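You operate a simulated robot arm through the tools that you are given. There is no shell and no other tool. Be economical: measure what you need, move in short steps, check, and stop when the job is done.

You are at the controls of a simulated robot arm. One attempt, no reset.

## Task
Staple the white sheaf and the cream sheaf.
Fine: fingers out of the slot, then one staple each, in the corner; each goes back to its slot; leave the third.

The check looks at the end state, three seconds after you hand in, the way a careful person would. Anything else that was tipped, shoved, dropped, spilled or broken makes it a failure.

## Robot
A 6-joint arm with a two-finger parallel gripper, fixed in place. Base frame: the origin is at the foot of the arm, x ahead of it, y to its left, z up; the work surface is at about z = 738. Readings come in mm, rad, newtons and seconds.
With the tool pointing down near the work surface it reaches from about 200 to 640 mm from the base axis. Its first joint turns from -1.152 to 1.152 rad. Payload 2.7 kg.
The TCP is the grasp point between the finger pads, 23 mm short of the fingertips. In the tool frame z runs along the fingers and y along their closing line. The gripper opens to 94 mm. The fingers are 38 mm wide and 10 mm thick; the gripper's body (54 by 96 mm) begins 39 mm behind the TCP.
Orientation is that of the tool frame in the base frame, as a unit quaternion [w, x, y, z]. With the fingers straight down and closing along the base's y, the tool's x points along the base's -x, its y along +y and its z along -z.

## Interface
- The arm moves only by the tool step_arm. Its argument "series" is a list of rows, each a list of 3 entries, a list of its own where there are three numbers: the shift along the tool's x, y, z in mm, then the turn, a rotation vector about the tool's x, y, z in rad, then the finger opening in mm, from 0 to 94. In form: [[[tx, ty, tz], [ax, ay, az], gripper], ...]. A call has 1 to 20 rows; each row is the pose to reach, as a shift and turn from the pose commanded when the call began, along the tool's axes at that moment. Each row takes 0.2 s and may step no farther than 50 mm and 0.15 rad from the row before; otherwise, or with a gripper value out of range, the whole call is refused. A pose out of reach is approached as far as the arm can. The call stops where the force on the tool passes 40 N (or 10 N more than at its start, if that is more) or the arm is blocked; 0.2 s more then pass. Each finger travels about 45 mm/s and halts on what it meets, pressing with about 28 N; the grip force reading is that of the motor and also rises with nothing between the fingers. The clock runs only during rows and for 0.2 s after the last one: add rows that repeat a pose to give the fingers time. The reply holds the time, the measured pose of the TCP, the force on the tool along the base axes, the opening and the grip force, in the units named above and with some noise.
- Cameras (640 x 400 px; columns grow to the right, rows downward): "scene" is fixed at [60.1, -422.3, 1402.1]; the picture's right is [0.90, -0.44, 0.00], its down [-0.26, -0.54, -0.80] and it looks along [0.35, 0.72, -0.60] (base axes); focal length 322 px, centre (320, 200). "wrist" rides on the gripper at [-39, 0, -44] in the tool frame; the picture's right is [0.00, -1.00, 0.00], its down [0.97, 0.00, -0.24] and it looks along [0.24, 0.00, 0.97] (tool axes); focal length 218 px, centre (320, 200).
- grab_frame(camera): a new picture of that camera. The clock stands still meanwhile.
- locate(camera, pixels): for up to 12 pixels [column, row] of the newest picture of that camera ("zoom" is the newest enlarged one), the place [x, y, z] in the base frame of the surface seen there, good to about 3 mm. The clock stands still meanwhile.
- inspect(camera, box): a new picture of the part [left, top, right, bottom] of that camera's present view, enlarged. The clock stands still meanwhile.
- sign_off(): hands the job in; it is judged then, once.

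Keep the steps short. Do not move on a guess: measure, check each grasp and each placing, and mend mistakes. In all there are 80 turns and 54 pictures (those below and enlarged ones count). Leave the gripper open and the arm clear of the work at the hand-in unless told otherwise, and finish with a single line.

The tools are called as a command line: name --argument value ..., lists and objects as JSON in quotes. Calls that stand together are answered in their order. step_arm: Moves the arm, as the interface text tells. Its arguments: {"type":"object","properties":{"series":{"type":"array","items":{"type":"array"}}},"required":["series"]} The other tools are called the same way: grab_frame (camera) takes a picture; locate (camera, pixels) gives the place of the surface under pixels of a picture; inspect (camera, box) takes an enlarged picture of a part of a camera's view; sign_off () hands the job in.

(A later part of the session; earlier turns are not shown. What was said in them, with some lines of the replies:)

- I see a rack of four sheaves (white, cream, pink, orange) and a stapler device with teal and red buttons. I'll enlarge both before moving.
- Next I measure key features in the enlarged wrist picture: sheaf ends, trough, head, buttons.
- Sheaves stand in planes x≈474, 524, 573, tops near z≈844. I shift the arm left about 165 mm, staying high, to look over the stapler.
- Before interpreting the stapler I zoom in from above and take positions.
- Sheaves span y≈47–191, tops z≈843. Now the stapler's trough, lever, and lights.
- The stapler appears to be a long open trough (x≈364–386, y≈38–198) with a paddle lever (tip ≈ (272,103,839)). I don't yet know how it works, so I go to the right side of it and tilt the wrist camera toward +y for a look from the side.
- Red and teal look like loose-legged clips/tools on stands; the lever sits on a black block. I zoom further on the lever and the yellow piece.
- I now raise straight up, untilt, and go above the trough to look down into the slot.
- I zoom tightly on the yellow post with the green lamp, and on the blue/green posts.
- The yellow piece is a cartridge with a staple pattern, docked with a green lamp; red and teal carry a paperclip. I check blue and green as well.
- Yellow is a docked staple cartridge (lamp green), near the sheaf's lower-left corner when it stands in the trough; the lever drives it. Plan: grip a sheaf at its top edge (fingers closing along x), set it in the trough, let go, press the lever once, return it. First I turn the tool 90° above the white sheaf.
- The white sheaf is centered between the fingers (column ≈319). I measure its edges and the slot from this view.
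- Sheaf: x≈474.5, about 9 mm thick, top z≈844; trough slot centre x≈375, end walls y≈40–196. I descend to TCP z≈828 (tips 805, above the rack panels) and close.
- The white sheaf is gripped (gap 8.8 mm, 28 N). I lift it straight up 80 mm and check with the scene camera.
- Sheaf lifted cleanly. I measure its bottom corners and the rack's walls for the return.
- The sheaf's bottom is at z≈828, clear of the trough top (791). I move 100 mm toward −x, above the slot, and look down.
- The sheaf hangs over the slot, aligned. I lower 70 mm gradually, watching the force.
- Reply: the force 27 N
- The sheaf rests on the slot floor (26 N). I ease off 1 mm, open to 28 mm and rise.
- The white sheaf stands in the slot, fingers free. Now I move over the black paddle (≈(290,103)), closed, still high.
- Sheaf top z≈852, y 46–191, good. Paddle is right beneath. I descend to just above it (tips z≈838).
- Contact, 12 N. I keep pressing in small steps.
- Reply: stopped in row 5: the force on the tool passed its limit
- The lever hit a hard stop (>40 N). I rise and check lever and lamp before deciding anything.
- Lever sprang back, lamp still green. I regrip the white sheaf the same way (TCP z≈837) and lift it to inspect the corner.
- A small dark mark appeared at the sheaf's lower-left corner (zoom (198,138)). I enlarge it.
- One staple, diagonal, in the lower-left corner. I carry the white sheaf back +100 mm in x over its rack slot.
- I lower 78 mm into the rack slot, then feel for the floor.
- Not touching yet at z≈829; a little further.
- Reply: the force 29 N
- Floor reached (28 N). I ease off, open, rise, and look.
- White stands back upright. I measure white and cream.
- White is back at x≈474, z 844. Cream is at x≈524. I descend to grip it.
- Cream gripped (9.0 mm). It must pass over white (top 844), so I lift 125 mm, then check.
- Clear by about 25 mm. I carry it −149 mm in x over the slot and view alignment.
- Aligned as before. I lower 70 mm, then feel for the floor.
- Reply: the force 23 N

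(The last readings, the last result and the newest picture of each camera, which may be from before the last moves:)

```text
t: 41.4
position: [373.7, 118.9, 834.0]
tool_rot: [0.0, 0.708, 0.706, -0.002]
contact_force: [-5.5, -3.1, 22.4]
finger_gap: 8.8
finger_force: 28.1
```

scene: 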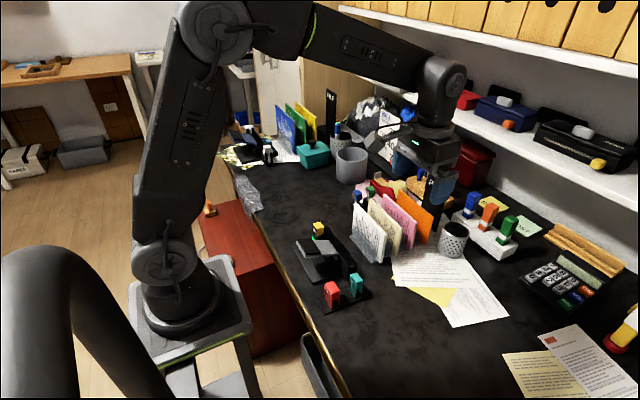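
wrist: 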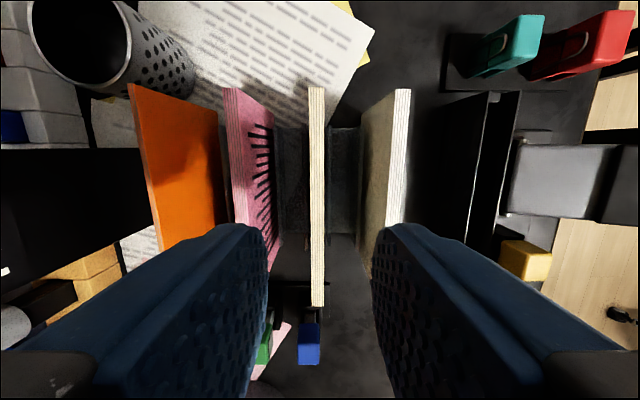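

On the floor (22 N). I ease off, open, rise, close the fingers and go above the paddle.

step_arm --series '[[[0, 0, -1.5], [0, 0, 0], 6], [[0, 0, -1.5], [0, 0, 0], 14], [[0, 0, -1.5], [0, 0, 0], 24], [[0, 0, -1.5], [0, 0, 0], 28], [[0, 0, -1.5], [0, 0, 0], 28], [[0, 0, -20], [0, 0, 0], 28], [[0, 0, -50], [0, 0, 0], 28], [[0, 0, -80], [0, 0, 0], 28], [[0, -25, -80], [0, 0, 0], 14], [[-5, -50, -80], [0, 0, 0], 0], [[-15, -75, -80], [0, 0, 0], 0], [[-15, -89, -80], [0, 0, 0], 0], [[-15, -89, -80], [0, 0, 0], 0]]'

grab_frame --camera "wrist"

```text
t: 44.2
position: [285.6, 103.1, 914.2]
tool_rot: [-0.001, 0.708, 0.706, -0.002]
contact_force: [-0.8, 0.0, -0.5]
finger_gap: 0.2
finger_force: 27.7
```

```text
14 pictures are left
```

wrist: 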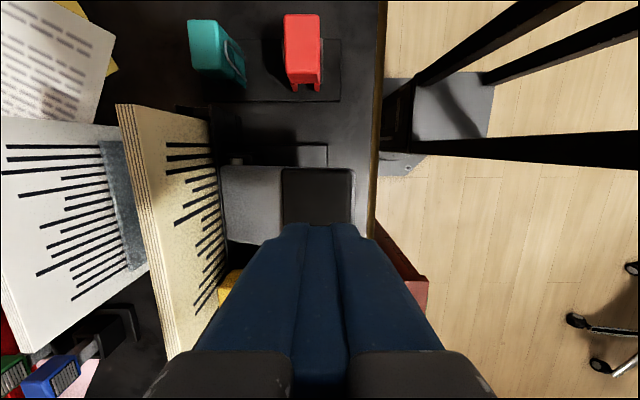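

Cream stands in the slot; same pose as before above the paddle. One press in small steps to the hard stop.

step_arm --series '[[[0, 0, 25], [0, 0, 0], 0], [[0, 0, 45], [0, 0, 0], 0], [[0, 0, 57], [0, 0, 0], 0], [[0, 0, 62], [0, 0, 0], 0], [[0, 0, 66], [0, 0, 0], 0], [[0, 0, 70], [0, 0, 0], 0], [[0, 0, 74], [0, 0, 0], 0], [[0, 0, 78], [0, 0, 0], 0], [[0, 0, 82], [0, 0, 0], 0], [[0, 0, 86], [0, 0, 0], 0], [[0, 0, 90], [0, 0, 0], 0]]'

```text
t: 46.3
position: [283.2, 102.7, 831.3]
tool_rot: [-0.001, 0.708, 0.706, -0.003]
contact_force: [-5.5, -2.1, 17.1]
finger_gap: 0.0
finger_force: 28.1
stopped in row 10: the force on the tool passed its limit (the readings are from after the stop); the commanded pose is now the measured one
```

Same hard stop (z≈831). I rise, move back over the cream sheaf and look.

step_arm --series '[[[0, 0, -15], [0, 0, 0], 0], [[0, 0, -40], [0, 0, 0], 0], [[0, 0, -80], [0, 0, 0], 0], [[0, 25, -82], [0, 0, 0], 14], [[5, 60, -82], [0, 0, 0], 28], [[15, 91, -82], [0, 0, 0.003], 30], [[15, 91, -82], [0, 0, 0.003], 30]]'

grab_frame --camera "wrist"

```text
t: 47.9
position: [375.9, 117.7, 911.2]
tool_rot: [-0.001, 0.708, 0.707, -0.004]
contact_force: [0.1, 0.2, 0.4]
finger_gap: 30.0
finger_force: 0.1
```

```text
13 pictures are left
```

wrist: 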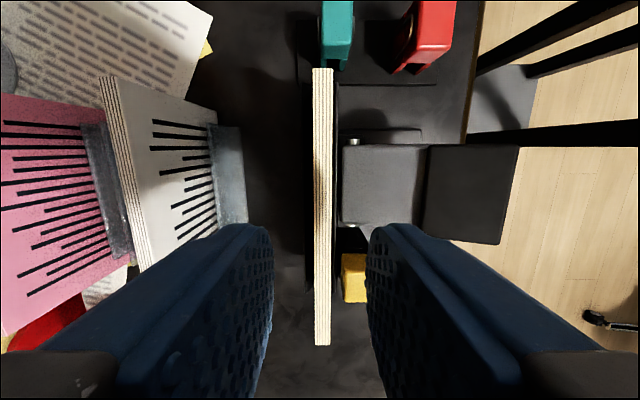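

Cream centred at column 322. I regrip at TCP z≈836 and lift 115 mm.

step_arm --series '[[[0, 0, 40], [0, 0, 0], 30], [[0, 0, 65], [0, 0, 0], 30], [[0, 0, 75], [0, 0, 0], 30], [[0, 0, 75], [0, 0, 0], 18], [[0, 0, 75], [0, 0, 0], 4], [[0, 0, 75], [0, 0, 0], 4], [[0, 0, 75], [0, 0, 0], 4], [[0, 0, 75], [0, 0, 0], 4]]'

step_arm --series '[[[0, 0, -15], [0, 0, 0], 4], [[0, 0, -35], [0, 0, 0], 4], [[0, 0, -60], [0, 0, 0], 4], [[0, 0, -90], [0, 0, 0], 4], [[0, 0, -116], [0, 0, 0], 4], [[0, 0, -116], [0, 0, 0], 4]]'

inspect --camera "scene" --box '[310, 170, 390, 230]'

```text
t: 49.7
position: [374.7, 118.8, 837.8]
tool_rot: [-0.001, 0.708, 0.707, -0.003]
contact_force: [-1.0, -0.1, -0.2]
finger_gap: 8.8
finger_force: 28.0
```

```text
t: 51.1
position: [376.1, 119.0, 952.9]
tool_rot: [-0.001, 0.708, 0.706, -0.003]
contact_force: [0.9, -0.1, 0.0]
finger_gap: 8.6
finger_force: 28.1
```

```text
6.67 times, centred on (350, 200) of scene
```

zoom: 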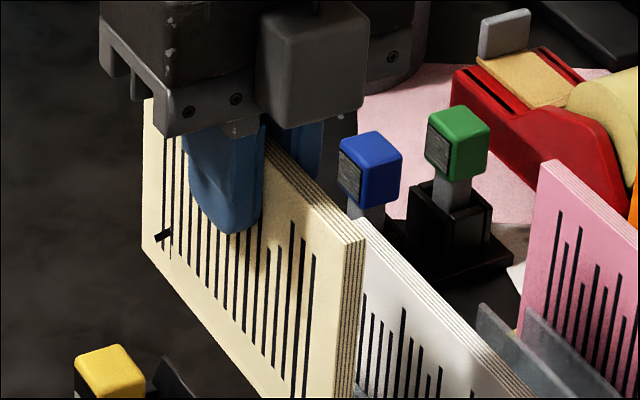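

Cream carries one staple in the same corner. I carry it +148.5 mm back over its own slot, above white, and look down.

step_arm --series '[[[0, 35, 0], [0, 0, 0], 4], [[0, 70, 0], [0, 0, 0], 4], [[0, 105, 0], [0, 0, 0], 4], [[0, 135, 0], [0, 0, 0], 4], [[0, 148.5, 0], [0, 0, 0], 4], [[0, 148.5, 0], [0, 0, 0], 4], [[0, 148.5, 0], [0, 0, 0], 4]]'

grab_frame --camera "wrist"

```text
t: 52.7
position: [525.3, 117.8, 950.4]
tool_rot: [-0.001, 0.71, 0.705, -0.004]
contact_force: [-0.4, -0.9, -1.0]
finger_gap: 9.0
finger_force: 27.9
```

```text
11 pictures are left
```

wrist: 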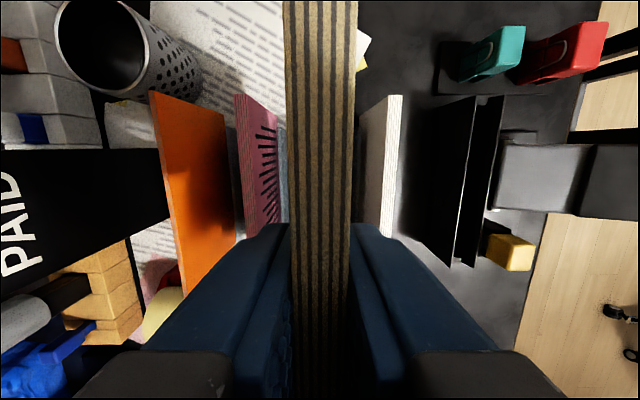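

Midway between pink and white, correct. I lower 118 mm, then feel for the floor.

step_arm --series '[[[0, 0, 30], [0, 0, 0], 4], [[0, 0, 60], [0, 0, 0], 4], [[0, 0, 80], [0, 0, 0], 4], [[0, 0, 98], [0, 0, 0], 4], [[0, 0, 110], [0, 0, 0], 4], [[0, 0, 118], [0, 0, 0], 4]]'

step_arm --series '[[[0, 0, 1.5], [0, 0, 0], 4], [[0, 0, 3], [0, 0, 0], 4]]'

```text
t: 54.1
position: [523.1, 118.5, 834.0]
tool_rot: [-0.001, 0.708, 0.706, -0.004]
contact_force: [-1.3, -0.1, -0.2]
finger_gap: 8.7
finger_force: 27.8
```

```text
t: 54.7
position: [523.2, 118.1, 831.2]
tool_rot: [-0.002, 0.709, 0.705, -0.004]
contact_force: [-0.3, 0.2, -1.3]
finger_gap: 8.9
finger_force: 28.1
```

step_arm --series '[[[0, 0, 1.5], [0, 0, 0], 4], [[0, 0, 3], [0, 0, 0], 4], [[0, 0, 4], [0, 0, 0], 4]]'

```text
t: 55.5
position: [524.4, 118.9, 828.2]
tool_rot: [-0.001, 0.708, 0.706, -0.002]
contact_force: [-5.9, -2.3, 17.6]
finger_gap: 8.6
finger_force: 27.9
```

Floor reached (18 N). I ease off, open and rise well clear.

step_arm --series '[[[0, 0, -1], [0, 0, 0], 6], [[0, 0, -1], [0, 0, 0], 14], [[0, 0, -1], [0, 0, 0], 24], [[0, 0, -1], [0, 0, 0], 30], [[0, 0, -1], [0, 0, 0], 30], [[0, 0, -20], [0, 0, 0], 30], [[0, 0, -50], [0, 0, 0], 30], [[0, 0, -90], [0, 0, 0], 30], [[0, 0, -130], [0, 0, 0], 50], [[0, -30, -170], [0, 0, 0], 70], [[0, -60, -200], [0, 0, 0], 90], [[0, -60, -200], [0, 0, 0], 94], [[0, -60, -200], [0, 0, 0], 94]]'

grab_frame --camera "wrist"

inspect --camera "scene" --box '[280, 165, 480, 305]'

```text
t: 58.3
position: [464.0, 117.9, 1027.3]
tool_rot: [-0.001, 0.708, 0.706, -0.004]
contact_force: [-0.2, -0.3, 0.0]
finger_gap: 93.9
finger_force: 0.1
```

```text
10 pictures are left
```

wrist: 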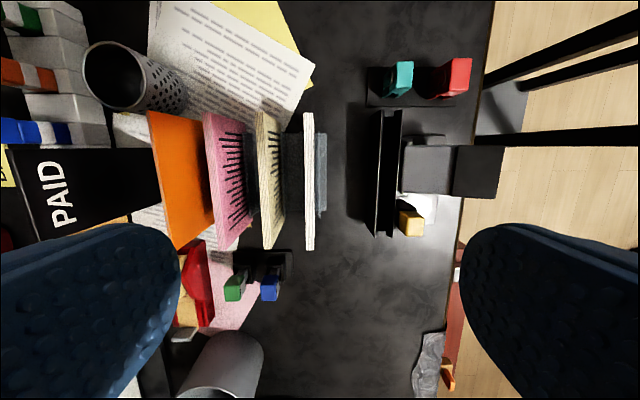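

```text
2.86 times, centred on (380, 235) of scene
```

zoom: 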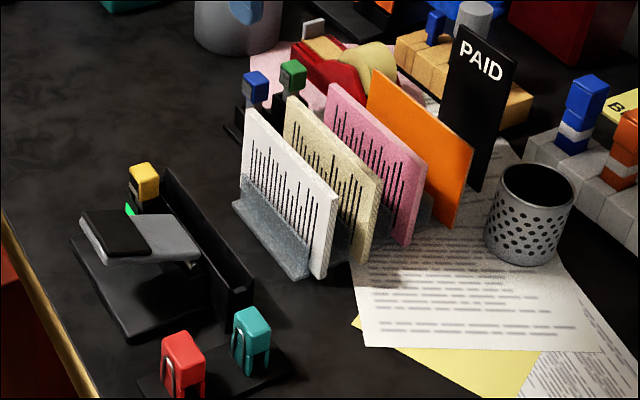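

White and cream are upright in their own slots, the slot of the stapler is empty, its lever is up, and pink and everything else is unmoved. The arm is clear and open, so I hand in.

sign_off

```text
The job is handed in.
```

The white and cream sheaves each have one corner staple and are back in their slots; the third was not touched.
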